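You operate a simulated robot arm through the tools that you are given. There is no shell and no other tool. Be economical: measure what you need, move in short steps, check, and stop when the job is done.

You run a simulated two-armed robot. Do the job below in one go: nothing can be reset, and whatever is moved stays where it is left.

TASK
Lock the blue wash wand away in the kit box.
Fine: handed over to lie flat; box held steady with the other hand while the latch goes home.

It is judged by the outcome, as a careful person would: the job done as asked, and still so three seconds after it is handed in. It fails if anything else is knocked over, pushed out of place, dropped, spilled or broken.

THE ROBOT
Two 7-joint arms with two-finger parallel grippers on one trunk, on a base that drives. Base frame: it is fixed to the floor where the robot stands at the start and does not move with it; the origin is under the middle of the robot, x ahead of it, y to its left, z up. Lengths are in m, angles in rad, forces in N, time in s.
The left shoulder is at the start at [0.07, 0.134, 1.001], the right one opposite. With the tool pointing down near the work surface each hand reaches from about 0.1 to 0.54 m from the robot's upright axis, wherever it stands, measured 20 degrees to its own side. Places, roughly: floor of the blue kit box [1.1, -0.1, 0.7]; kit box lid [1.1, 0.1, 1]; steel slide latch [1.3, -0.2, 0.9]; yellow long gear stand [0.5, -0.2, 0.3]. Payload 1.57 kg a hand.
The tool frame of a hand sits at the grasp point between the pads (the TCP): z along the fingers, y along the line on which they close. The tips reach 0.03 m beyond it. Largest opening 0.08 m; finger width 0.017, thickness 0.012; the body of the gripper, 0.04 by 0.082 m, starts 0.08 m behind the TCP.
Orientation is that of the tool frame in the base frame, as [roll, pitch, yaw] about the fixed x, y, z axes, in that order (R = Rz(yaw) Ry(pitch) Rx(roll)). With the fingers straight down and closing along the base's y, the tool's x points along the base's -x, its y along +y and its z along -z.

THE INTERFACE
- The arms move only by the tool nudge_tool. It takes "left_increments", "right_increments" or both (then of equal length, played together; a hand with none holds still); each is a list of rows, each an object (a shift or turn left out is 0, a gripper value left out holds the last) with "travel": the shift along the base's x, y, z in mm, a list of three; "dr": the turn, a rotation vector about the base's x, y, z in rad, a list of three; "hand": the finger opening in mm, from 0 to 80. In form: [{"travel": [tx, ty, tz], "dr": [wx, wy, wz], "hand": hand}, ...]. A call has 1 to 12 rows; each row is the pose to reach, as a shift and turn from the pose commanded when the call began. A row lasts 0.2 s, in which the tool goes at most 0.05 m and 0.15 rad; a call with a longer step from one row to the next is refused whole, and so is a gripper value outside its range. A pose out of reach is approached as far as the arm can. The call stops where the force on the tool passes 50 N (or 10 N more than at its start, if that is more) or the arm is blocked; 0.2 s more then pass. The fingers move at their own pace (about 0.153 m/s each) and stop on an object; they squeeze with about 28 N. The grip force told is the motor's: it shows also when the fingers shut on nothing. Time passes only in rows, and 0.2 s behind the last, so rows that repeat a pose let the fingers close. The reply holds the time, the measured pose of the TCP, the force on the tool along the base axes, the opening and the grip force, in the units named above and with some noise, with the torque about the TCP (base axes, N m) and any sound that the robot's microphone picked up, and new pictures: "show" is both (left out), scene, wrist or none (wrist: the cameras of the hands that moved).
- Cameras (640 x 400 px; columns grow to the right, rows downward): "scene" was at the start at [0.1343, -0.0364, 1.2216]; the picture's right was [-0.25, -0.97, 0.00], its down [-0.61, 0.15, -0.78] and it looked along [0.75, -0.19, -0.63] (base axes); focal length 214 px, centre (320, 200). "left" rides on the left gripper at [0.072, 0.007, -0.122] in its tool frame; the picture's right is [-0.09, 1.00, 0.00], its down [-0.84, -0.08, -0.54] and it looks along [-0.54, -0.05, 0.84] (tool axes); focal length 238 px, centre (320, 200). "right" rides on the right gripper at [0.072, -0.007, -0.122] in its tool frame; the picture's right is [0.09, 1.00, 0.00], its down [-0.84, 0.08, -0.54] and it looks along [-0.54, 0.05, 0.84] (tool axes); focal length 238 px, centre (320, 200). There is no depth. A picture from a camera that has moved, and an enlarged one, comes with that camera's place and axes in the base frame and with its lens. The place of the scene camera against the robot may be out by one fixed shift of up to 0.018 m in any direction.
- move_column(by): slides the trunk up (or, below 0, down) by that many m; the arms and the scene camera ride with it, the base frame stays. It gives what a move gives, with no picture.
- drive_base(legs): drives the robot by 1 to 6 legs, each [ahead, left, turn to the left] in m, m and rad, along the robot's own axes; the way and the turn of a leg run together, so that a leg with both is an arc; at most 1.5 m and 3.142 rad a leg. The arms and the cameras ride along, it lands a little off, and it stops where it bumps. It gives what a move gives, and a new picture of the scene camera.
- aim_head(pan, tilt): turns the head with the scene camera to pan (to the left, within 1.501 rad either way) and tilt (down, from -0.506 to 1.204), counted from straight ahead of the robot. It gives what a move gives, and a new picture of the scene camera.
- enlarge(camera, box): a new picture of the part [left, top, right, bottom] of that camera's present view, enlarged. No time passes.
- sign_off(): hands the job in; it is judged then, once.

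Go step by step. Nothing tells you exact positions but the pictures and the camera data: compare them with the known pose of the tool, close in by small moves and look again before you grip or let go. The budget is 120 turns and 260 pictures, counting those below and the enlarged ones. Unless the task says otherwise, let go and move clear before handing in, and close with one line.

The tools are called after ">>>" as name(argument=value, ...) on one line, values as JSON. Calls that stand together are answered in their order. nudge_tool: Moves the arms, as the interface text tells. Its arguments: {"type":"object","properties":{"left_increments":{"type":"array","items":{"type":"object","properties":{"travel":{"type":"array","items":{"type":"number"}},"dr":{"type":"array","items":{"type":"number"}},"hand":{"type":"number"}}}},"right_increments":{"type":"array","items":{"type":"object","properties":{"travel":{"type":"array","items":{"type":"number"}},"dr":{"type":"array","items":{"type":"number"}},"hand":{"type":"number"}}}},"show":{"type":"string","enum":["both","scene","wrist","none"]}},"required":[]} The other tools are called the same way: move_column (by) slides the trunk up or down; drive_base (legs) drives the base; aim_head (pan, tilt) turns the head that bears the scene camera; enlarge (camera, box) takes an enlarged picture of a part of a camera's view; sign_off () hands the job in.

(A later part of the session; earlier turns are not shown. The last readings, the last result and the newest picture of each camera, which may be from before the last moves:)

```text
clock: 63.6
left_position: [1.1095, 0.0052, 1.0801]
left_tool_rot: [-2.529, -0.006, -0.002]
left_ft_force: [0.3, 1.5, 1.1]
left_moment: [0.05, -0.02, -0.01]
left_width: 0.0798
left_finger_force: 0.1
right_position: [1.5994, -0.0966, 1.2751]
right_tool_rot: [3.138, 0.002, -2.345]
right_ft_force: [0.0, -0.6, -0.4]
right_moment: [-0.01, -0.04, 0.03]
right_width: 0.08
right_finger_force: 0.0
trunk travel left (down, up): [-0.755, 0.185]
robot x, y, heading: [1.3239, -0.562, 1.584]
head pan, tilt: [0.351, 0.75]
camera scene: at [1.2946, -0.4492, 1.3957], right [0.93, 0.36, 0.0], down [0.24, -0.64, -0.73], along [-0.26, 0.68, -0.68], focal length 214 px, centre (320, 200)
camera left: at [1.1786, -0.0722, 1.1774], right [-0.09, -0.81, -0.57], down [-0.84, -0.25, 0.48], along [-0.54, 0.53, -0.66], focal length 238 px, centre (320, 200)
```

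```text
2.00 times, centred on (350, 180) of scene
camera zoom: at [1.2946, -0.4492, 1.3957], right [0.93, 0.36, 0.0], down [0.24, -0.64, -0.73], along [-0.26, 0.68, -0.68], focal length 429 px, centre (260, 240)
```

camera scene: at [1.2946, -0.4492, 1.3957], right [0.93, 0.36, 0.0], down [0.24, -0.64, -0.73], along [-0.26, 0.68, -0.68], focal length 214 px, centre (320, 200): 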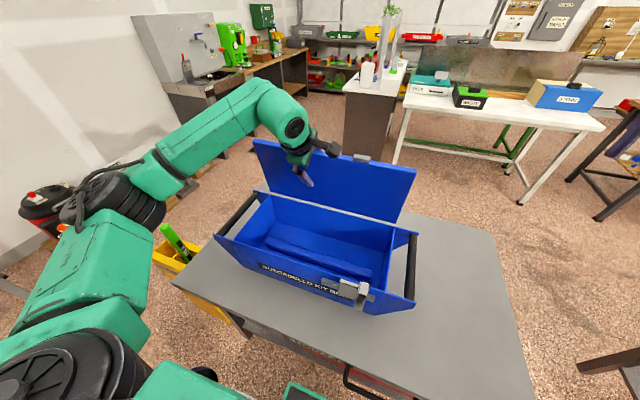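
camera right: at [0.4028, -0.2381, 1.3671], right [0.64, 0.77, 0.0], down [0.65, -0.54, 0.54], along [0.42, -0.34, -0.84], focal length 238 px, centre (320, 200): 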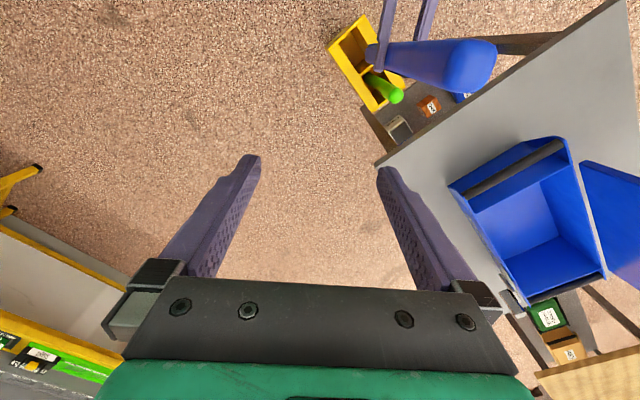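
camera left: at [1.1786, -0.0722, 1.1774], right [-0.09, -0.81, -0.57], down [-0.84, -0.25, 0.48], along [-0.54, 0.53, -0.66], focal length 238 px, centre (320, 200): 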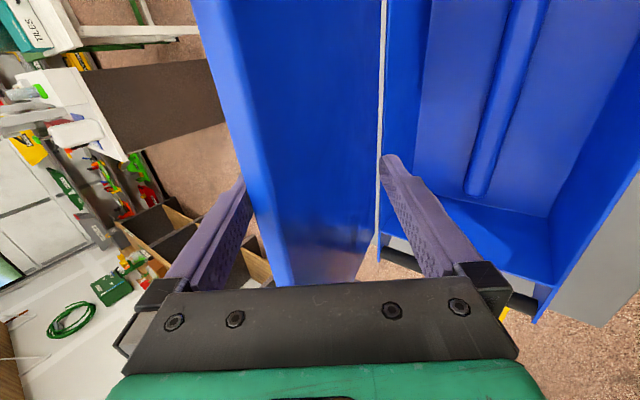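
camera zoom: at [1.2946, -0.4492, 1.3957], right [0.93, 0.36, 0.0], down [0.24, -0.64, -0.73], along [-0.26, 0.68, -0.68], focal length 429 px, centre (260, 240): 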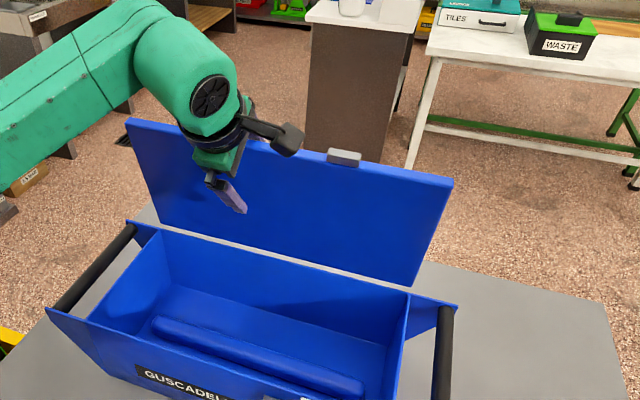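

The lid is following and the box isn't moving. I'll narrow the straddle a bit and keep pulling along the arc.

>>> nudge_tool(left_increments=[{"travel": [0, 0, 0], "hand": 55}, {"travel": [0, -15, -4], "hand": 50}, {"travel": [0, -35, -10], "hand": 50}, {"travel": [0, -55, -17], "hand": 50}, {"travel": [0, -75, -28], "hand": 50}])

>>> enlarge(camera="scene", box=[220, 80, 480, 280])

```text
clock: 64.8
left_position: [1.1096, -0.071, 1.0527]
left_tool_rot: [-2.526, -0.006, -0.004]
left_ft_force: [-0.1, -0.7, 0.8]
left_moment: [0.02, -0.01, -0.02]
left_width: 0.0502
left_finger_force: 0.3
right_position: [1.5994, -0.0973, 1.2739]
right_tool_rot: [-3.142, 0.001, -2.343]
right_ft_force: [-1.2, -0.3, -0.3]
right_moment: [0.05, 0.01, -0.02]
right_width: 0.0799
right_finger_force: 0.1
trunk travel left (down, up): [-0.755, 0.185]
robot x, y, heading: [1.3256, -0.5613, 1.581]
head pan, tilt: [0.351, 0.75]
camera scene: at [1.2943, -0.4497, 1.3957], right [0.93, 0.36, 0.0], down [0.24, -0.64, -0.73], along [-0.26, 0.68, -0.68], focal length 214 px, centre (320, 200)
camera left: at [1.1799, -0.1476, 1.1496], right [-0.09, -0.81, -0.57], down [-0.84, -0.25, 0.48], along [-0.53, 0.53, -0.66], focal length 238 px, centre (320, 200)
```

scene: 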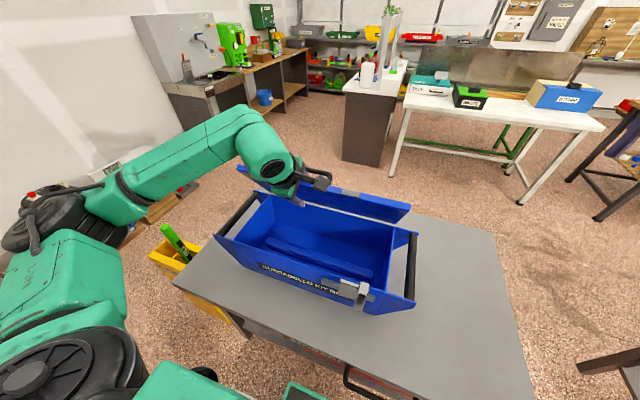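
left: 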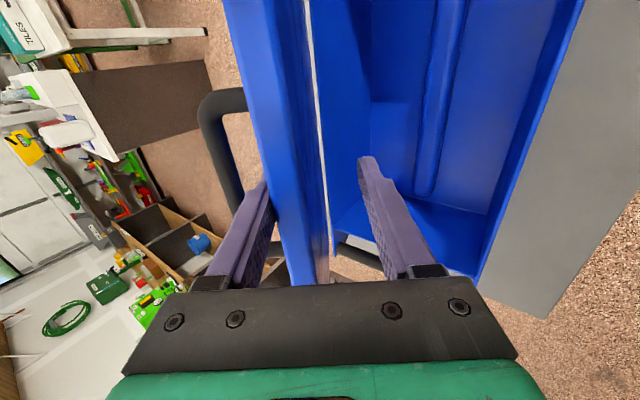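

```text
2.00 times, centred on (350, 180) of scene
camera zoom: at [1.2943, -0.4497, 1.3957], right [0.93, 0.36, 0.0], down [0.24, -0.64, -0.73], along [-0.26, 0.68, -0.68], focal length 429 px, centre (260, 240)
```

zoom: 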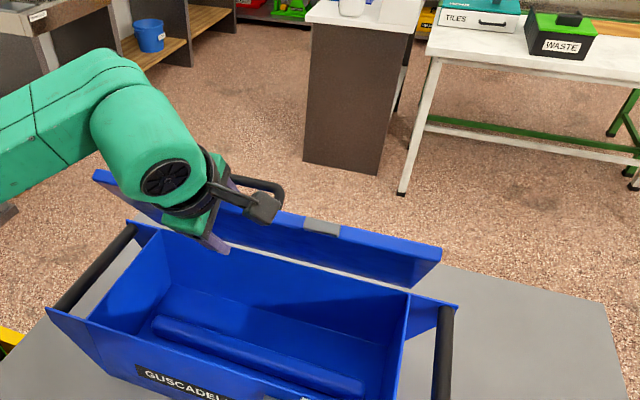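

The lid stays wherever it's left, so the hinge has friction. I'll keep guiding it down, then withdraw and press from above.

>>> nudge_tool(left_increments=[{"travel": [0, -11, -7], "dr": [0.09, 0, 0]}, {"travel": [0, -22, -15], "dr": [0.18, 0, 0]}, {"travel": [0, -34, -24], "dr": [0.267, 0, 0]}, {"travel": [0, -48, -40], "dr": [0.36, 0, 0]}, {"travel": [0, -60, -56], "dr": [0.44, 0, 0]}, {"travel": [0, -70, -72], "dr": [0.524, 0, 0]}])

>>> enlarge(camera="scene", box=[220, 80, 480, 280])

```text
clock: 66.2
left_position: [1.1071, -0.1219, 0.9922]
left_tool_rot: [-2.09, -0.005, -0.005]
left_ft_force: [0.6, -0.2, 0.0]
left_moment: [0.01, 0.02, 0.0]
left_width: 0.05
left_finger_force: 0.1
left hand out of reach, approached as far as the arm can: row 5, 6
right_position: [1.599, -0.0956, 1.2743]
right_tool_rot: [3.14, 0.001, -2.345]
right_ft_force: [-0.4, -0.7, -0.3]
right_moment: [0.0, 0.0, 0.01]
right_width: 0.0802
right_finger_force: 0.0
trunk travel left (down, up): [-0.755, 0.185]
robot x, y, heading: [1.321, -0.5612, 1.584]
head pan, tilt: [0.351, 0.75]
camera scene: at [1.2946, -0.4483, 1.3956], right [0.93, 0.36, 0.0], down [0.24, -0.64, -0.73], along [-0.26, 0.68, -0.68], focal length 214 px, centre (320, 200)
camera left: at [1.1771, -0.232, 1.0478], right [-0.09, -0.49, -0.87], down [-0.84, -0.43, 0.33], along [-0.53, 0.76, -0.38], focal length 238 px, centre (320, 200)
```

scene: 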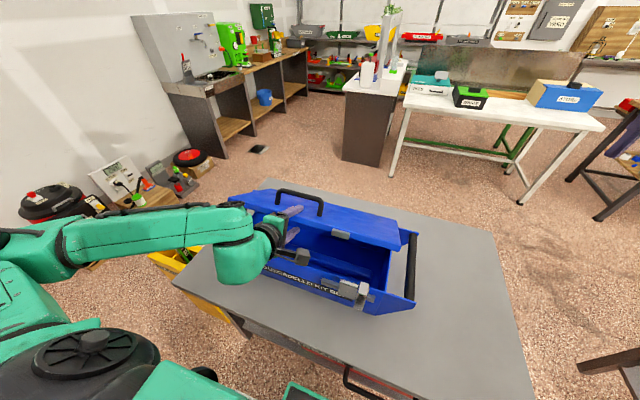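
left: 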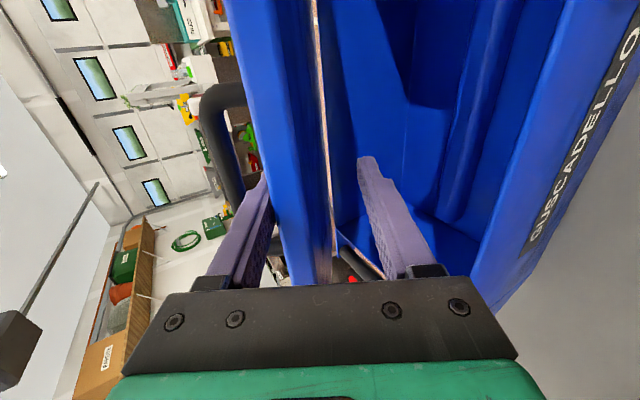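

```text
2.00 times, centred on (350, 180) of scene
camera zoom: at [1.2946, -0.4483, 1.3956], right [0.93, 0.36, 0.0], down [0.24, -0.64, -0.73], along [-0.26, 0.68, -0.68], focal length 429 px, centre (260, 240)
```

zoom: 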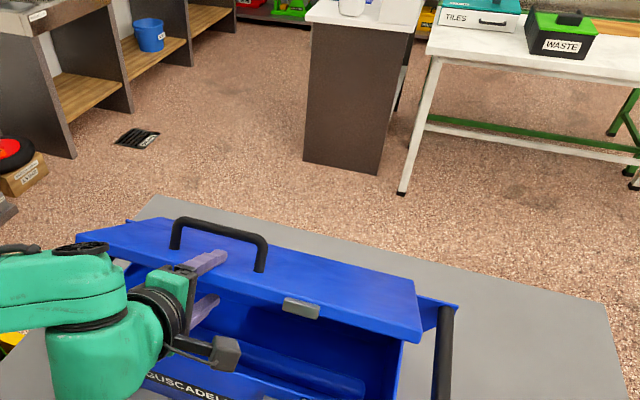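

The lid is down to about 33°. I'll slide the fingers back off its edge along their own direction.

>>> nudge_tool(left_increments=[{"travel": [0, -12, 8], "dr": [-0.05, 0, 0], "hand": 60}, {"travel": [0, -28, 18], "dr": [-0.1, 0, 0], "hand": 60}, {"travel": [0, -45, 30], "dr": [-0.15, 0, 0], "hand": 60}])

```text
clock: 67.0
left_position: [1.0936, -0.1454, 1.0234]
left_tool_rot: [-2.223, -0.006, 0.014]
left_ft_force: [0.5, -0.2, 0.4]
left_moment: [-0.01, -0.01, 0.01]
left_width: 0.0602
left_finger_force: 0.0
left hand out of reach, approached as far as the arm can: row 1, 2, 3
right_position: [1.599, -0.0965, 1.2751]
right_tool_rot: [3.14, -0.001, -2.344]
right_ft_force: [0.3, -0.5, 0.2]
right_moment: [-0.01, 0.01, -0.01]
right_width: 0.08
right_finger_force: 0.0
trunk travel left (down, up): [-0.755, 0.185]
robot x, y, heading: [1.3214, -0.5596, 1.587]
head pan, tilt: [0.351, 0.75]
camera scene: at [1.2951, -0.4495, 1.3957], right [0.93, 0.36, 0.0], down [0.24, -0.64, -0.73], along [-0.26, 0.68, -0.68], focal length 214 px, centre (320, 200)
camera left: at [1.1648, -0.2446, 1.0929], right [-0.08, -0.61, -0.79], down [-0.83, -0.39, 0.39], along [-0.55, 0.69, -0.48], focal length 238 px, centre (320, 200)
```

scene: 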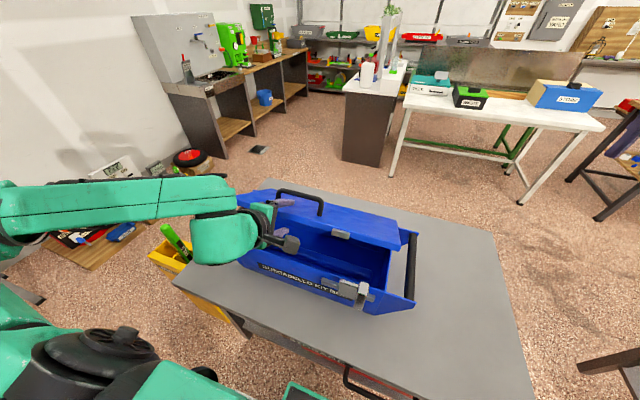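
left: 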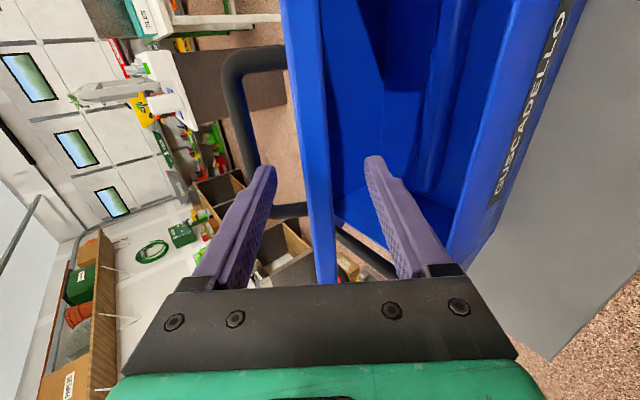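

The fingers are nearly off the lid edge. Backing the base 6 cm will clear them completely.

>>> drive_base(legs=[[-0.06, 0, 0]])

```text
clock: 68.0
left_position: [1.0951, -0.1965, 1.0197]
left_tool_rot: [-2.23, -0.007, 0.01]
left_ft_force: [0.1, -0.8, -0.2]
left_moment: [-0.01, -0.01, 0.01]
left_width: 0.06
left_finger_force: 0.1
right_position: [1.6009, -0.1495, 1.2712]
right_tool_rot: [-3.138, -0.003, -2.344]
right_ft_force: [0.2, -0.5, -0.1]
right_moment: [-0.06, 0.02, -0.03]
right_width: 0.0798
right_finger_force: 0.0
trunk travel left (down, up): [-0.755, 0.185]
robot x, y, heading: [1.3257, -0.6186, 1.581]
head pan, tilt: [0.351, 0.75]
camera scene: at [1.2955, -0.501, 1.3949], right [0.94, 0.35, 0.0], down [0.24, -0.64, -0.73], along [-0.26, 0.68, -0.69], focal length 214 px, centre (320, 200)
```

scene: 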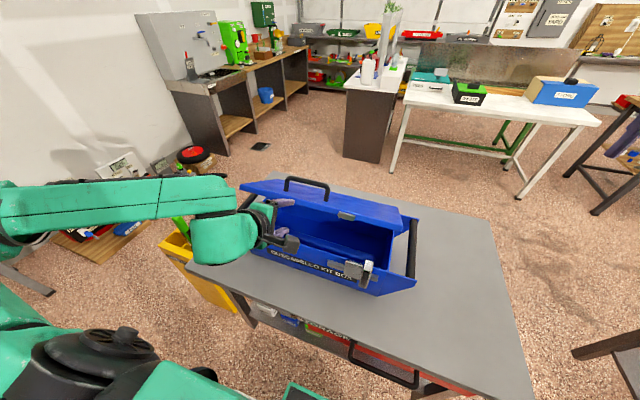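

The lid is clear of the fingers and stays ajar. I'll turn the left hand down, close the fingers, and bring it above the lid just in front of the lid handle.

>>> nudge_tool(left_increments=[{"travel": [0, 0, 30], "dr": [-0.13, 0, 0], "hand": 0}, {"travel": [0, 0, 60], "dr": [-0.26, 0, 0]}, {"travel": [5, 5, 85], "dr": [-0.39, 0, 0]}, {"travel": [10, 15, 100], "dr": [-0.52, 0, 0]}, {"travel": [15, 30, 105], "dr": [-0.65, 0, 0]}, {"travel": [20, 50, 105], "dr": [-0.78, 0, 0]}, {"travel": [24, 75, 105], "dr": [-0.91, 0, 0]}, {"travel": [24, 75, 105], "dr": [-0.91, 0, 0]}])

>>> enlarge(camera="scene", box=[220, 120, 440, 300])

```text
clock: 69.8
left_position: [1.1177, -0.1256, 1.1267]
left_tool_rot: [-3.133, 0.0, 0.01]
left_ft_force: [-0.7, 0.1, 0.0]
left_moment: [0.03, 0.0, 0.0]
left_width: 0.0002
left_finger_force: 22.1
right_position: [1.5998, -0.156, 1.2741]
right_tool_rot: [3.141, 0.001, -2.345]
right_ft_force: [-0.1, 0.4, 0.4]
right_moment: [0.0, -0.01, 0.0]
right_width: 0.08
right_finger_force: 0.0
trunk travel left (down, up): [-0.755, 0.185]
robot x, y, heading: [1.3284, -0.6201, 1.582]
head pan, tilt: [0.351, 0.75]
camera scene: at [1.2946, -0.508, 1.3957], right [0.94, 0.35, 0.0], down [0.24, -0.64, -0.73], along [-0.26, 0.68, -0.68], focal length 214 px, centre (320, 200)
camera left: at [1.1883, -0.1327, 1.2499], right [-0.08, -1.0, -0.01], down [-0.84, 0.06, 0.54], along [-0.54, 0.05, -0.84], focal length 238 px, centre (320, 200)
```

scene: 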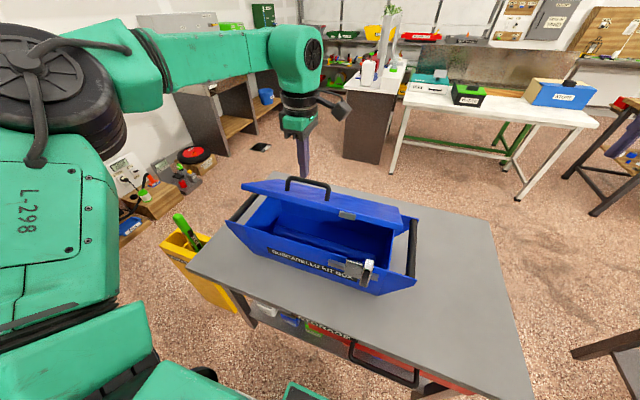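
left: 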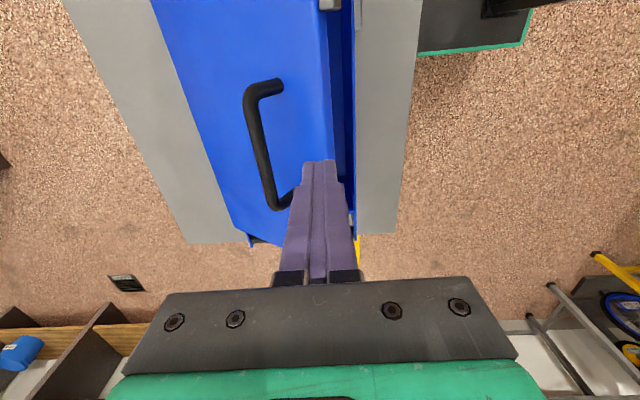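

```text
2.22 times, centred on (330, 210) of scene
camera zoom: at [1.2946, -0.508, 1.3957], right [0.94, 0.35, 0.0], down [0.24, -0.64, -0.73], along [-0.26, 0.68, -0.68], focal length 477 px, centre (298, 178)
```

zoom: 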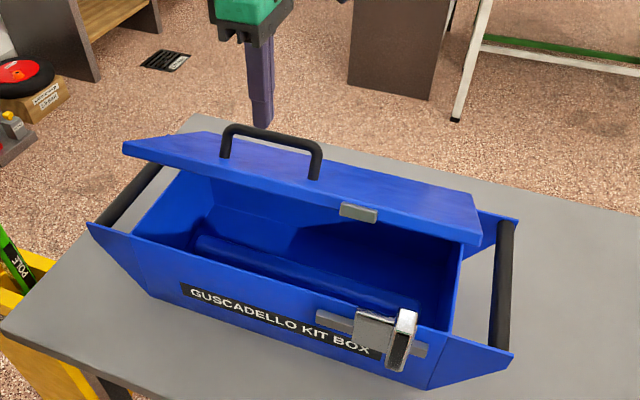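

The handle spans x 1.03–1.16. I'll press the lid down gently with closed fingers just in front of the handle, following the arc.

>>> nudge_tool(left_increments=[{"travel": [-5, 12, -40]}, {"travel": [-5, 12, -80]}, {"travel": [-5, 12, -110]}, {"travel": [-5, 6, -128]}, {"travel": [-5, 0, -142]}, {"travel": [-5, -6, -155]}, {"travel": [-5, -12, -170]}, {"travel": [-5, -17, -185]}])

>>> enlarge(camera="scene", box=[220, 120, 440, 300])

```text
clock: 71.6
left_position: [1.1146, -0.146, 0.9432]
left_tool_rot: [-3.132, 0.005, 0.012]
left_ft_force: [-0.8, -1.6, 1.2]
left_moment: [0.05, 0.0, -0.02]
left_width: 0.0001
left_finger_force: 21.4
right_position: [1.6005, -0.1562, 1.275]
right_tool_rot: [-3.141, 0.002, -2.344]
right_ft_force: [-0.6, -0.7, 1.0]
right_moment: [0.02, -0.02, 0.03]
right_width: 0.0801
right_finger_force: 0.0
trunk travel left (down, up): [-0.755, 0.185]
robot x, y, heading: [1.3268, -0.6162, 1.582]
head pan, tilt: [0.351, 0.75]
camera scene: at [1.2953, -0.5078, 1.3957], right [0.94, 0.35, 0.0], down [0.24, -0.64, -0.73], along [-0.26, 0.68, -0.68], focal length 214 px, centre (320, 200)
camera left: at [1.1859, -0.152, 1.0658], right [-0.08, -1.0, -0.01], down [-0.84, 0.06, 0.55], along [-0.54, 0.05, -0.84], focal length 238 px, centre (320, 200)
```

scene: 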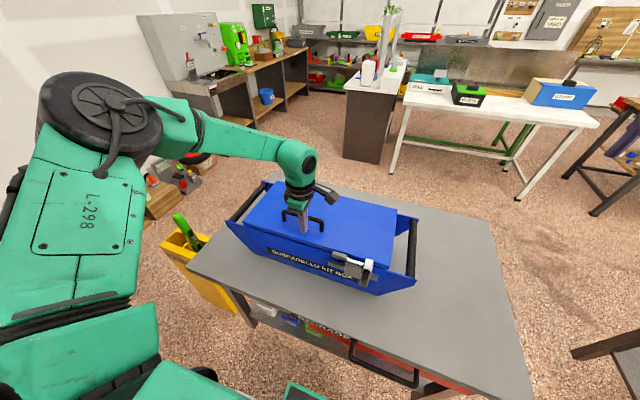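
left: 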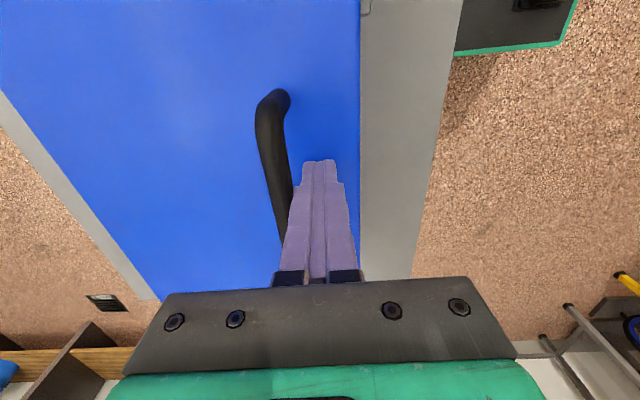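

```text
2.22 times, centred on (330, 210) of scene
camera zoom: at [1.2953, -0.5078, 1.3957], right [0.94, 0.35, 0.0], down [0.24, -0.64, -0.73], along [-0.26, 0.68, -0.68], focal length 477 px, centre (298, 178)
```

zoom: 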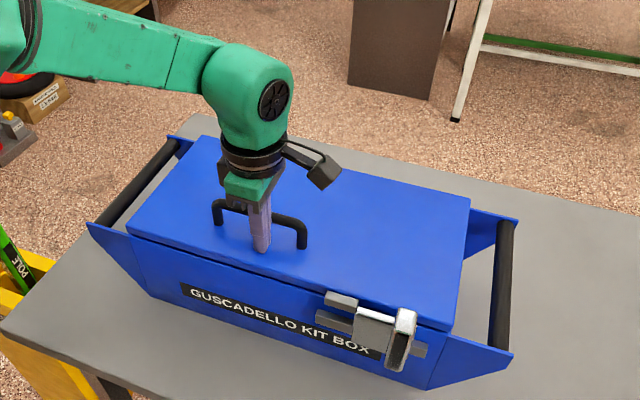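

The lid is almost shut, with the tab just above the rail. I'll press the last few millimeters home.

>>> nudge_tool(left_increments=[{"travel": [0, -1, -5]}, {"travel": [0, -1, -9]}, {"travel": [0, -1, -13]}, {"travel": [0, -1, -16]}], show="none")

>>> enlarge(camera="scene", box=[330, 230, 430, 310])

```text
clock: 72.4
left_position: [1.1152, -0.1471, 0.9397]
left_tool_rot: [-3.116, 0.001, 0.015]
left_ft_force: [-3.5, -11.5, 26.8]
left_moment: [-0.52, 0.1, -0.08]
left_width: 0.0001
left_finger_force: 21.5
right_position: [1.6004, -0.1617, 1.2766]
right_tool_rot: [3.136, 0.005, -2.343]
right_ft_force: [0.7, 0.9, 0.9]
right_moment: [-0.04, -0.04, 0.02]
right_width: 0.0799
right_finger_force: 0.1
trunk travel left (down, up): [-0.755, 0.185]
robot x, y, heading: [1.3236, -0.6187, 1.585]
head pan, tilt: [0.351, 0.75]
stopped in row 4 (left hand): the force on the tool passed its limit at 54 N (the readings are from after the stop); the commanded pose is now the measured one
```

```text
5.00 times, centred on (380, 270) of scene
camera zoom: at [1.2961, -0.5149, 1.3965], right [0.93, 0.35, 0.0], down [0.24, -0.63, -0.74], along [-0.26, 0.69, -0.68], focal length 1072 px, centre (20, -150)
```

zoom: 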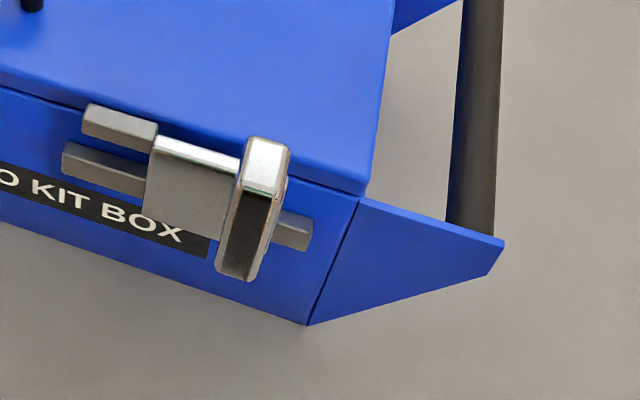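

The lid is shut and its steel tab sits beside the slider. For a steadier hold I'll lift the left hand, open it, and center it over the lid handle.

>>> nudge_tool(left_increments=[{"travel": [0, 0, 30]}, {"travel": [0, 0, 70], "hand": 50}, {"travel": [-10, 13, 75], "dr": [-0.02, 0, 0], "hand": 50}, {"travel": [-20, 25, 75], "dr": [-0.02, 0, 0], "hand": 50}])

>>> enlarge(camera="scene", box=[220, 120, 440, 300])

```text
clock: 73.4
left_position: [1.0929, -0.1165, 1.0095]
left_tool_rot: [3.141, 0.003, 0.015]
left_ft_force: [1.4, -2.6, -1.6]
left_moment: [-0.08, 0.03, -0.05]
left_width: 0.0475
left_finger_force: 0.0
right_position: [1.5991, -0.1548, 1.2731]
right_tool_rot: [-3.14, -0.001, -2.345]
right_ft_force: [-0.1, -0.2, 0.7]
right_moment: [0.0, -0.07, 0.0]
right_width: 0.0798
right_finger_force: 0.1
trunk travel left (down, up): [-0.755, 0.185]
robot x, y, heading: [1.3265, -0.6194, 1.579]
head pan, tilt: [0.351, 0.75]
camera scene: at [1.2946, -0.5061, 1.3955], right [0.94, 0.35, 0.0], down [0.24, -0.64, -0.73], along [-0.26, 0.68, -0.68], focal length 214 px, centre (320, 200)
camera left: at [1.1642, -0.1215, 1.1326], right [-0.08, -1.0, 0.0], down [-0.84, 0.07, 0.54], along [-0.54, 0.04, -0.84], focal length 238 px, centre (320, 200)
```

scene: 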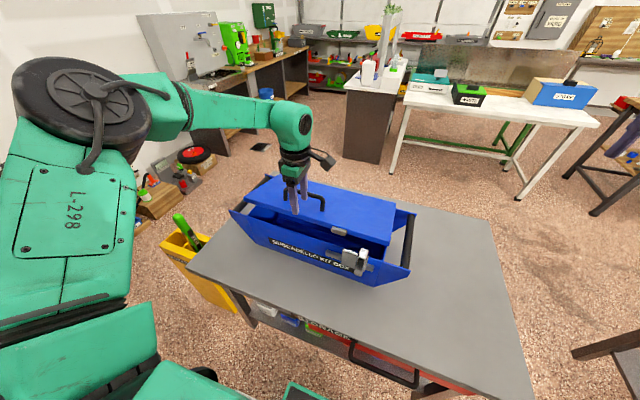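
left: 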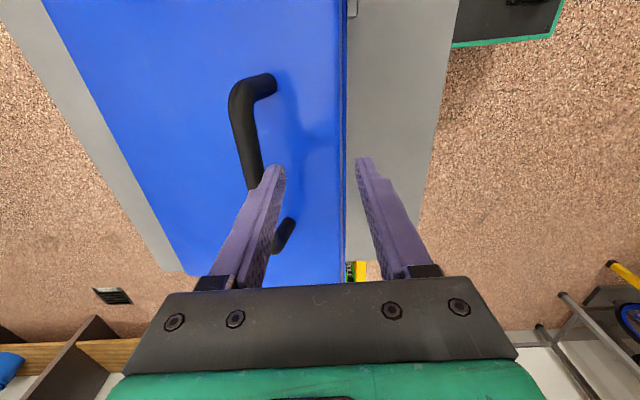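

```text
2.22 times, centred on (330, 210) of scene
camera zoom: at [1.2946, -0.5061, 1.3955], right [0.94, 0.35, 0.0], down [0.24, -0.64, -0.73], along [-0.26, 0.68, -0.68], focal length 477 px, centre (298, 178)
```

zoom: 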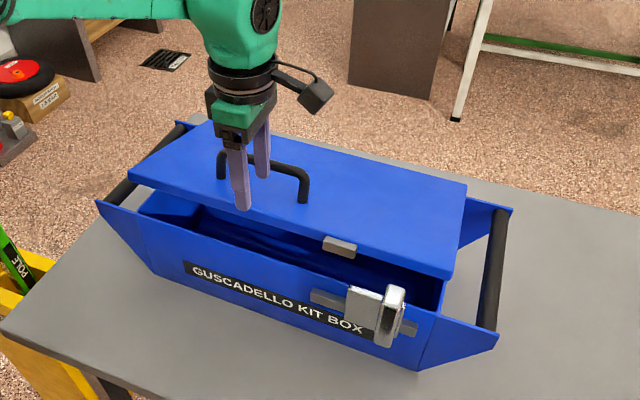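

Opening the fingers snagged the handle bar, lifting the lid slightly and nudging the box back. I'll move the hand away from the bar, then rise clear.

>>> nudge_tool(left_increments=[{"travel": [0, -15, 0], "hand": 20}, {"travel": [0, -25, 0], "hand": 0}, {"travel": [0, -25, 40], "hand": 0}, {"travel": [0, -25, 85], "hand": 0}])

>>> enlarge(camera="scene", box=[220, 120, 440, 300])

```text
clock: 74.4
left_position: [1.0975, -0.1461, 1.0945]
left_tool_rot: [-3.14, 0.006, 0.014]
left_ft_force: [-1.4, -0.4, -0.1]
left_moment: [0.0, 0.0, 0.01]
left_width: 0.0
left_finger_force: 21.6
right_position: [1.5998, -0.1553, 1.2741]
right_tool_rot: [3.139, 0.0, -2.347]
right_ft_force: [0.6, 0.2, 1.7]
right_moment: [0.06, 0.01, -0.03]
right_width: 0.0796
right_finger_force: 0.1
trunk travel left (down, up): [-0.755, 0.185]
robot x, y, heading: [1.3248, -0.6226, 1.581]
head pan, tilt: [0.351, 0.75]
camera scene: at [1.2962, -0.5087, 1.3958], right [0.94, 0.35, 0.0], down [0.24, -0.64, -0.73], along [-0.26, 0.68, -0.68], focal length 214 px, centre (320, 200)
camera left: at [1.1676, -0.1514, 1.2186], right [-0.08, -1.0, 0.0], down [-0.84, 0.07, 0.54], along [-0.54, 0.04, -0.84], focal length 238 px, centre (320, 200)
```

scene: 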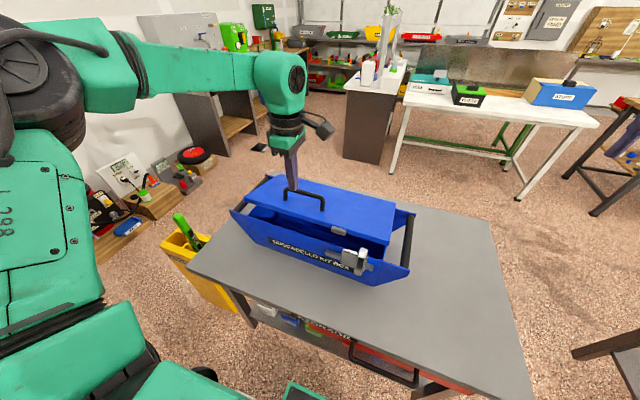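
left: 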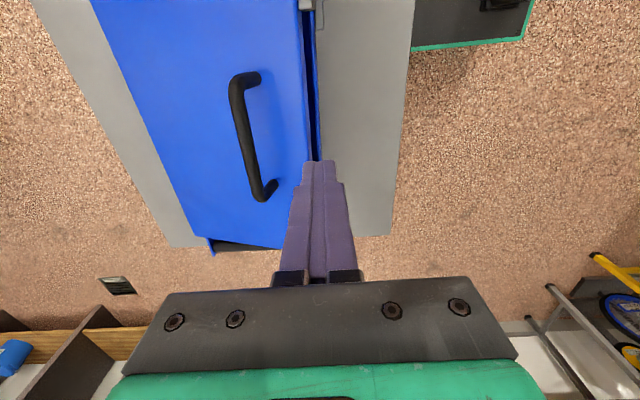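

```text
2.22 times, centred on (330, 210) of scene
camera zoom: at [1.2962, -0.5087, 1.3958], right [0.94, 0.35, 0.0], down [0.24, -0.64, -0.73], along [-0.26, 0.68, -0.68], focal length 477 px, centre (298, 178)
```

zoom: 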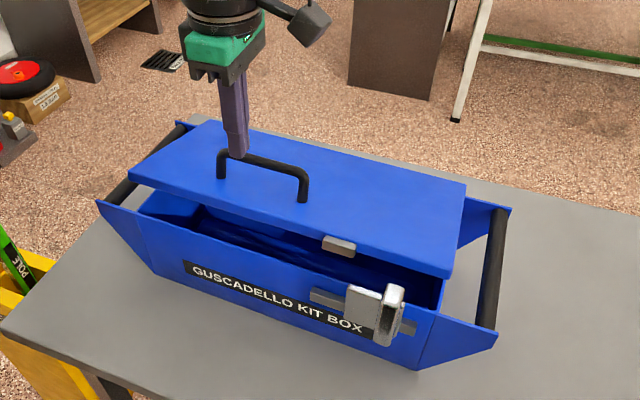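

I can see the bar clearly: middle at about x 1.10, y −0.07. I'll open the hand wide above it, straddle it from above and check before gripping.

>>> nudge_tool(left_increments=[{"travel": [0, 0, 0], "hand": 70}, {"travel": [0, 35, 0], "hand": 70}, {"travel": [2, 72, 0], "hand": 70}, {"travel": [2, 72, -30], "hand": 70}, {"travel": [2, 72, -55], "hand": 70}])

>>> enlarge(camera="scene", box=[220, 120, 440, 300])

```text
clock: 75.6
left_position: [1.0973, -0.0704, 1.039]
left_tool_rot: [-3.141, 0.002, 0.014]
left_ft_force: [-0.7, 1.0, -0.1]
left_moment: [0.01, 0.0, 0.0]
left_width: 0.0699
left_finger_force: 0.1
left hand out of reach, approached as far as the arm can: row 3
right_position: [1.6, -0.1548, 1.2743]
right_tool_rot: [-3.141, 0.001, -2.346]
right_ft_force: [-0.6, 0.2, 0.0]
right_moment: [0.0, 0.0, 0.03]
right_width: 0.08
right_finger_force: 0.0
trunk travel left (down, up): [-0.755, 0.185]
robot x, y, heading: [1.3289, -0.62, 1.582]
head pan, tilt: [0.351, 0.75]
camera scene: at [1.2955, -0.5073, 1.3957], right [0.94, 0.35, 0.0], down [0.24, -0.64, -0.73], along [-0.26, 0.68, -0.68], focal length 214 px, centre (320, 200)
camera left: at [1.167, -0.0768, 1.1623], right [-0.08, -1.0, 0.0], down [-0.84, 0.06, 0.54], along [-0.54, 0.04, -0.84], focal length 238 px, centre (320, 200)
```

scene: 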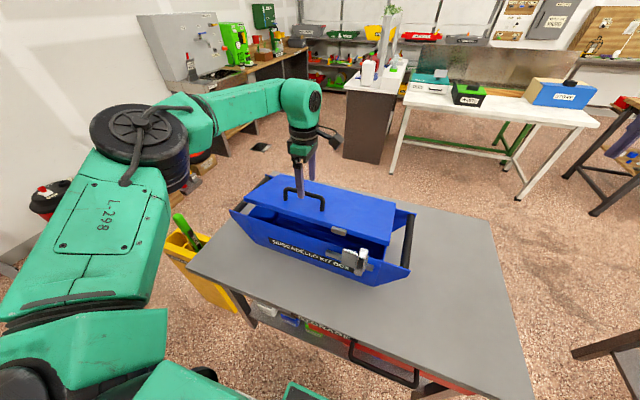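
left: 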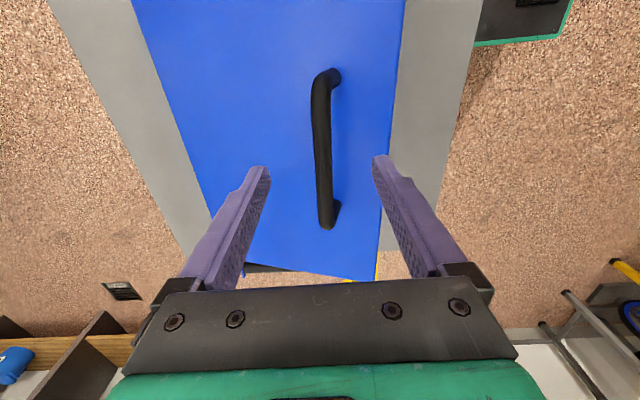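

```text
2.22 times, centred on (330, 210) of scene
camera zoom: at [1.2955, -0.5073, 1.3957], right [0.94, 0.35, 0.0], down [0.24, -0.64, -0.73], along [-0.26, 0.68, -0.68], focal length 477 px, centre (298, 178)
```

zoom: 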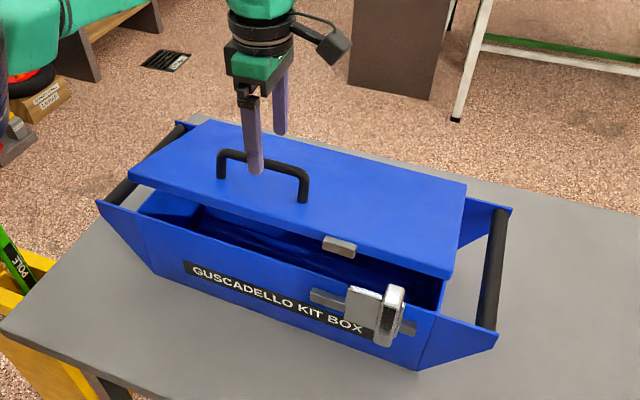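

The bar runs centered between the fingers at z about 0.98. I'll go down around it and grip.

>>> nudge_tool(left_increments=[{"travel": [0, 0, -25]}, {"travel": [0, 0, -48]}, {"travel": [0, 0, -48], "hand": 40}, {"travel": [0, 0, -48], "hand": 10}, {"travel": [0, 0, -48], "hand": 0}, {"travel": [0, 0, -48], "hand": 0}], show="wrist")

```text
clock: 77.0
left_position: [1.094, -0.075, 0.9918]
left_tool_rot: [-3.141, 0.001, 0.014]
left_ft_force: [0.0, 0.7, 0.3]
left_moment: [-0.04, 0.03, -0.51]
left_width: 0.0141
left_finger_force: 28.1
left hand out of reach, approached as far as the arm can: row 1, 2, 3, 4, 5, 6
right_position: [1.5995, -0.1535, 1.2742]
right_tool_rot: [3.141, 0.0, -2.345]
right_ft_force: [0.8, -0.8, 0.1]
right_moment: [0.0, 0.04, 0.01]
right_width: 0.0801
right_finger_force: 0.1
trunk travel left (down, up): [-0.755, 0.185]
robot x, y, heading: [1.327, -0.619, 1.584]
head pan, tilt: [0.351, 0.75]
camera left: at [1.1648, -0.0804, 1.115], right [-0.08, -1.0, 0.0], down [-0.84, 0.07, 0.54], along [-0.54, 0.04, -0.84], focal length 238 px, centre (320, 200)
```

left: 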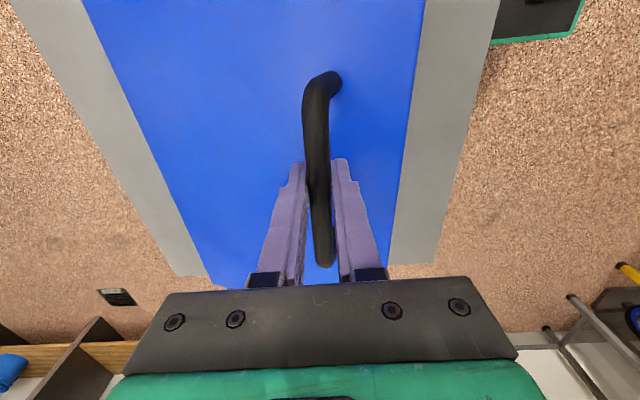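

The handle bar is held. I'll lower the lid with it along its arc until it seats.

>>> nudge_tool(left_increments=[{"travel": [0, -5, -8]}, {"travel": [0, -9, -16]}, {"travel": [0, -13, -24]}, {"travel": [0, -16, -32]}, {"travel": [0, -18, -40]}])

>>> enlarge(camera="scene", box=[220, 120, 440, 300])

```text
clock: 78.2
left_position: [1.0942, -0.0928, 0.953]
left_tool_rot: [3.141, 0.002, 0.014]
left_ft_force: [1.5, -2.1, 1.9]
left_moment: [0.11, 0.03, -0.46]
left_width: 0.0137
left_finger_force: 27.7
right_position: [1.6, -0.1557, 1.2739]
right_tool_rot: [-3.141, 0.0, -2.344]
right_ft_force: [0.2, -0.2, 0.3]
right_moment: [-0.01, -0.02, 0.0]
right_width: 0.0801
right_finger_force: 0.1
trunk travel left (down, up): [-0.755, 0.185]
robot x, y, heading: [1.3242, -0.618, 1.582]
head pan, tilt: [0.351, 0.75]
camera scene: at [1.2957, -0.5082, 1.3958], right [0.94, 0.35, 0.0], down [0.24, -0.64, -0.73], along [-0.26, 0.68, -0.68], focal length 214 px, centre (320, 200)
camera left: at [1.1644, -0.0993, 1.0759], right [-0.08, -1.0, 0.0], down [-0.84, 0.07, 0.54], along [-0.54, 0.04, -0.84], focal length 238 px, centre (320, 200)
```

scene: 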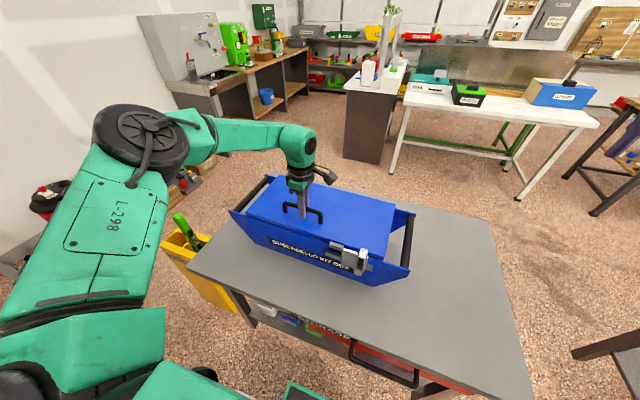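
left: 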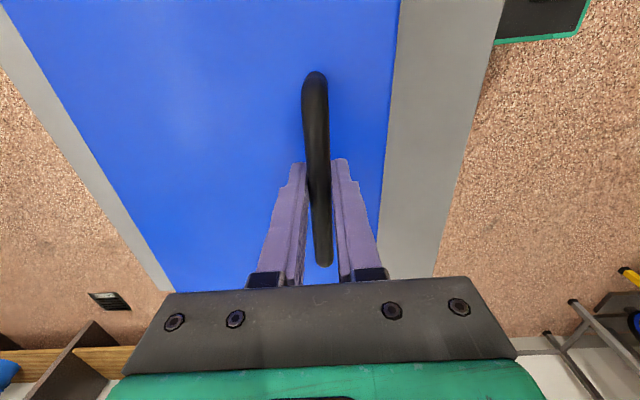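

```text
2.22 times, centred on (330, 210) of scene
camera zoom: at [1.2957, -0.5082, 1.3958], right [0.94, 0.35, 0.0], down [0.24, -0.64, -0.73], along [-0.26, 0.68, -0.68], focal length 477 px, centre (298, 178)
```

zoom: 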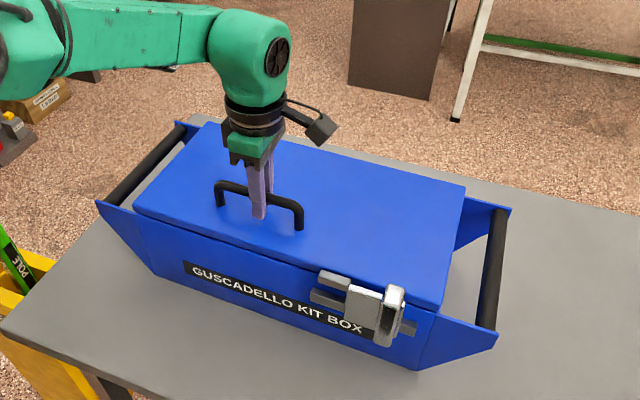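

Nearly seated. I'll press a few more millimeters until it's firm.

>>> nudge_tool(left_increments=[{"travel": [0, 0, -3]}, {"travel": [0, 0, -6]}], show="none")

>>> enlarge(camera="scene", box=[320, 225, 420, 305])

```text
clock: 78.8
left_position: [1.0927, -0.0941, 0.9512]
left_tool_rot: [-3.132, 0.0, 0.015]
left_ft_force: [-4.9, 2.6, 20.2]
left_moment: [0.03, -0.01, -0.5]
left_width: 0.0143
left_finger_force: 28.1
right_position: [1.6, -0.1591, 1.2758]
right_tool_rot: [3.14, 0.001, -2.345]
right_ft_force: [-0.4, 0.7, -0.5]
right_moment: [-0.02, 0.01, 0.01]
right_width: 0.0801
right_finger_force: 0.0
trunk travel left (down, up): [-0.755, 0.185]
robot x, y, heading: [1.3244, -0.6204, 1.585]
head pan, tilt: [0.351, 0.75]
```

```text
5.00 times, centred on (370, 265) of scene
camera zoom: at [1.2955, -0.5114, 1.3964], right [0.94, 0.35, 0.0], down [0.24, -0.64, -0.73], along [-0.26, 0.69, -0.68], focal length 1072 px, centre (70, -125)
```

zoom: 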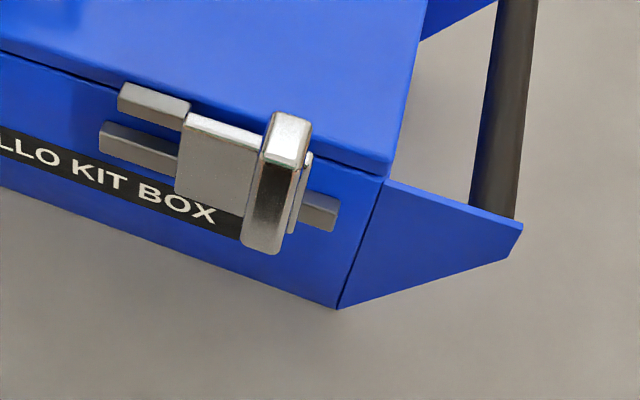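

The lid is fully down, held by the left hand with about 20 N of press. Now I'll bring the right hand over near the latch knob (about x 1.30, y −0.17) and look with its wrist camera.

>>> nudge_tool(right_increments=[{"travel": [-30, -5, -25], "dr": [0, 0, 0.13], "hand": 0}, {"travel": [-60, -10, -50], "dr": [0, 0, 0.26]}, {"travel": [-90, -10, -75], "dr": [0, 0, 0.39]}, {"travel": [-120, -15, -105], "dr": [0, 0, 0.52]}, {"travel": [-150, -15, -135], "dr": [0, 0, 0.65]}, {"travel": [-180, -15, -165], "dr": [0, 0, 0.774]}])

>>> enlarge(camera="right", box=[320, 100, 560, 300])

```text
clock: 80.2
left_position: [1.0938, -0.0945, 0.9491]
left_tool_rot: [-3.139, 0.002, 0.015]
left_ft_force: [-3.7, 6.2, 17.4]
left_moment: [-0.05, -0.44, -0.47]
left_width: 0.014
left_finger_force: 27.8
right_position: [1.4198, -0.1707, 1.111]
right_tool_rot: [-3.14, 0.002, -1.569]
right_ft_force: [-0.5, 0.5, -0.2]
right_moment: [0.0, 0.02, 0.02]
right_width: 0.0
right_finger_force: 21.2
trunk travel left (down, up): [-0.755, 0.185]
robot x, y, heading: [1.3248, -0.6192, 1.581]
head pan, tilt: [0.351, 0.75]
camera scene: at [1.2953, -0.5091, 1.3959], right [0.94, 0.35, 0.0], down [0.24, -0.64, -0.73], along [-0.26, 0.68, -0.68], focal length 214 px, centre (320, 200)
camera right: at [1.4253, -0.2442, 1.2328], right [-1.0, -0.09, 0.0], down [-0.08, 0.84, 0.54], along [-0.05, 0.54, -0.84], focal length 238 px, centre (320, 200)
```

scene: 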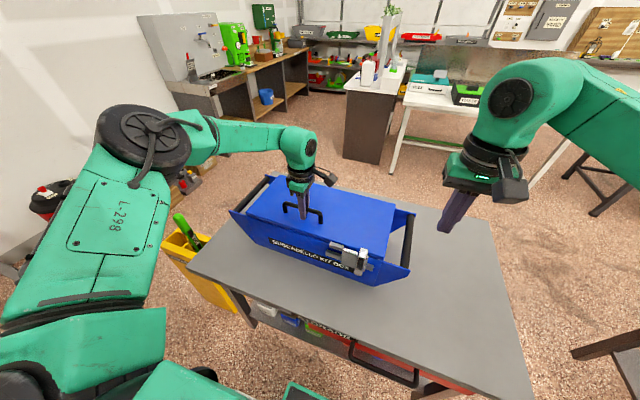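
right: 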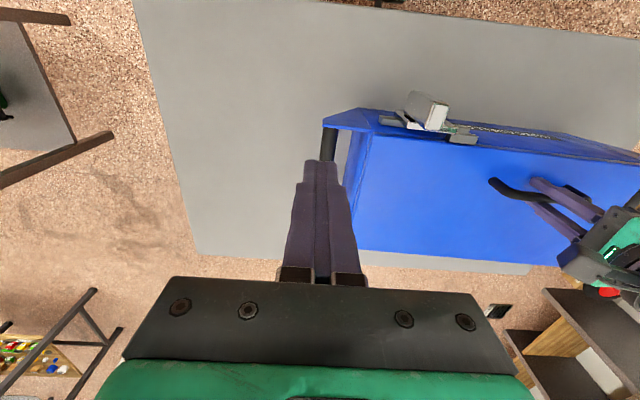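

```text
2.00 times, centred on (440, 200) of right
camera zoom: at [1.4253, -0.2442, 1.2328], right [-1.0, -0.09, 0.0], down [-0.08, 0.84, 0.54], along [-0.05, 0.54, -0.84], focal length 477 px, centre (80, 200)
```

zoom: 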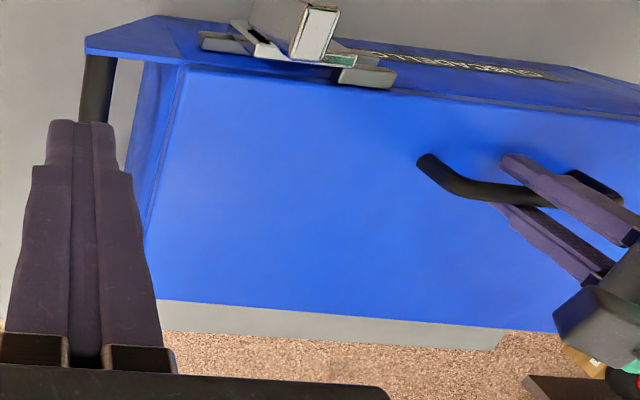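

Both cameras place the knob near x 1.285, y −0.19, with its top at z about 0.925 and the front wall at y −0.148. I'll tilt the right hand so its fingers point down and left, then stage to the right of the knob.

>>> nudge_tool(right_increments=[{"travel": [0, -4, -20], "dr": [0, 0.125, 0]}, {"travel": [0, -8, -50], "dr": [0, 0.25, 0]}, {"travel": [-5, -12, -85], "dr": [0, 0.375, 0]}, {"travel": [-15, -15, -120], "dr": [0, 0.5, 0]}, {"travel": [-30, -16, -150], "dr": [0, 0.5, 0]}, {"travel": [-50, -16, -180], "dr": [0, 0.5, 0]}, {"travel": [-65, -16, -208], "dr": [0, 0.5, 0]}])

>>> enlarge(camera="scene", box=[300, 200, 440, 310])

>>> enlarge(camera="right", box=[270, 80, 470, 260])

```text
clock: 81.8
left_position: [1.0936, -0.0943, 0.9476]
left_tool_rot: [3.142, 0.004, 0.014]
left_ft_force: [-1.3, 3.0, 12.4]
left_moment: [0.01, 0.25, -0.52]
left_width: 0.0137
left_finger_force: 28.5
right_position: [1.3559, -0.1882, 0.9004]
right_tool_rot: [2.64, 0.001, -1.571]
right_ft_force: [0.1, 0.2, 0.4]
right_moment: [0.02, -0.02, 0.01]
right_width: 0.0
right_finger_force: 20.7
trunk travel left (down, up): [-0.755, 0.185]
robot x, y, heading: [1.3248, -0.6194, 1.581]
head pan, tilt: [0.351, 0.75]
camera scene: at [1.2961, -0.5088, 1.3959], right [0.94, 0.35, 0.0], down [0.24, -0.64, -0.73], along [-0.26, 0.68, -0.68], focal length 214 px, centre (320, 200)
camera right: at [1.42, -0.261, 1.0046], right [-0.87, -0.09, 0.48], down [0.19, 0.84, 0.51], along [-0.45, 0.54, -0.71], focal length 238 px, centre (320, 200)
```

scene: 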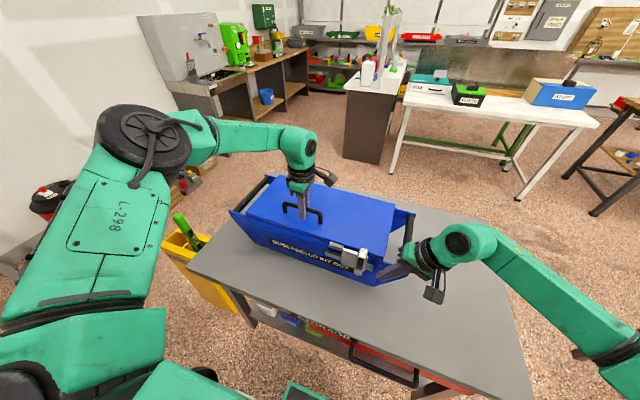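
right: 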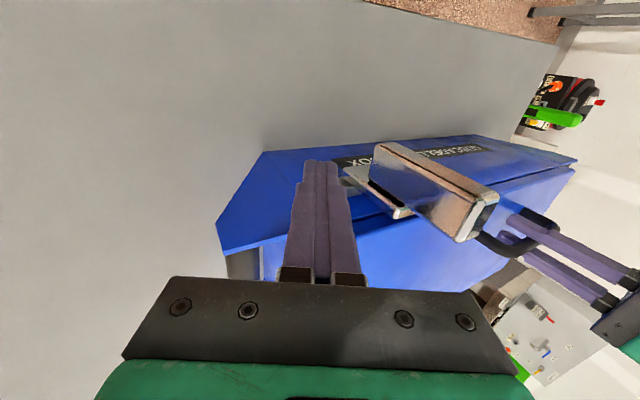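

```text
3.64 times, centred on (370, 255) of scene
camera zoom: at [1.2961, -0.5088, 1.3959], right [0.94, 0.35, 0.0], down [0.24, -0.64, -0.73], along [-0.26, 0.68, -0.68], focal length 780 px, centre (138, 0)
```

zoom: 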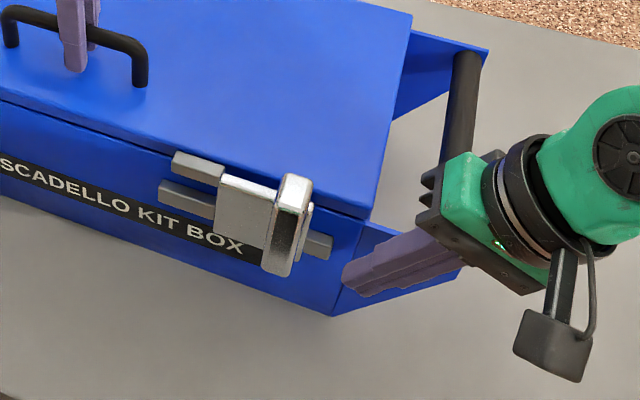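

```text
2.22 times, centred on (370, 170) of right
camera zoom: at [1.42, -0.261, 1.0046], right [-0.87, -0.09, 0.48], down [0.19, 0.84, 0.51], along [-0.45, 0.54, -0.71], focal length 530 px, centre (209, 267)
```

zoom: 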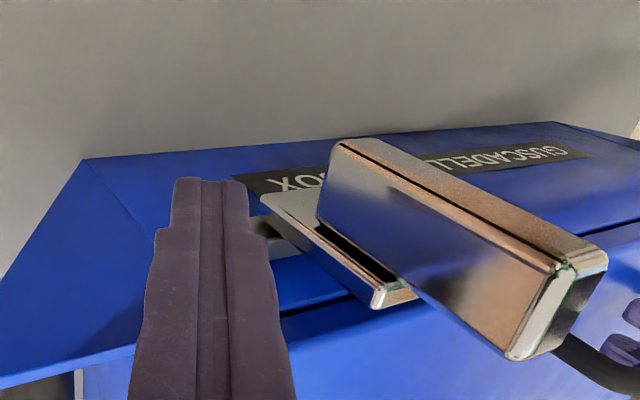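

The finger is level with the knob's lower end, so I'll raise it about 2 cm and bring it close to the knob's right face.

>>> nudge_tool(right_increments=[{"travel": [0, 0, 22]}, {"travel": [-15, 0, 22]}, {"travel": [-28, 0, 22]}], show="wrist")

>>> enlarge(camera="scene", box=[300, 200, 440, 310])

```text
clock: 82.6
left_position: [1.0948, -0.0947, 0.9492]
left_tool_rot: [-3.14, 0.001, 0.015]
left_ft_force: [-0.5, 2.2, 10.5]
left_moment: [-0.01, 0.0, -0.54]
left_width: 0.0139
left_finger_force: 27.7
right_position: [1.3286, -0.1886, 0.9236]
right_tool_rot: [2.642, 0.001, -1.572]
right_ft_force: [0.1, -0.2, -0.8]
right_moment: [0.0, 0.03, -0.02]
right_width: 0.0002
right_finger_force: 21.4
trunk travel left (down, up): [-0.755, 0.185]
robot x, y, heading: [1.3267, -0.6171, 1.581]
head pan, tilt: [0.351, 0.75]
camera right: at [1.3914, -0.2604, 1.0284], right [-0.87, -0.09, 0.48], down [0.19, 0.84, 0.51], along [-0.45, 0.54, -0.71], focal length 238 px, centre (320, 200)
```

right: 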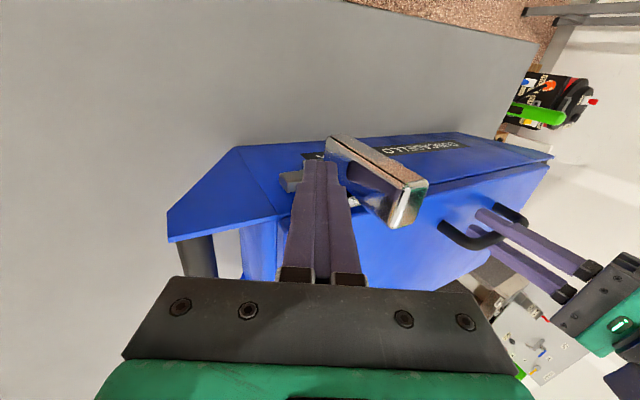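

```text
3.64 times, centred on (370, 255) of scene
camera zoom: at [1.296, -0.5088, 1.3958], right [0.94, 0.35, 0.0], down [0.24, -0.64, -0.73], along [-0.26, 0.68, -0.68], focal length 780 px, centre (138, 0)
```

zoom: 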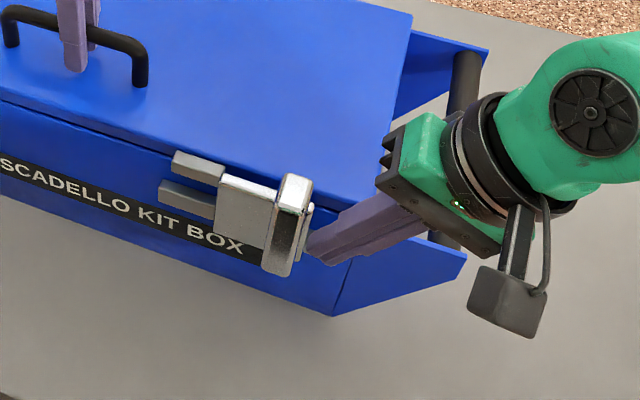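

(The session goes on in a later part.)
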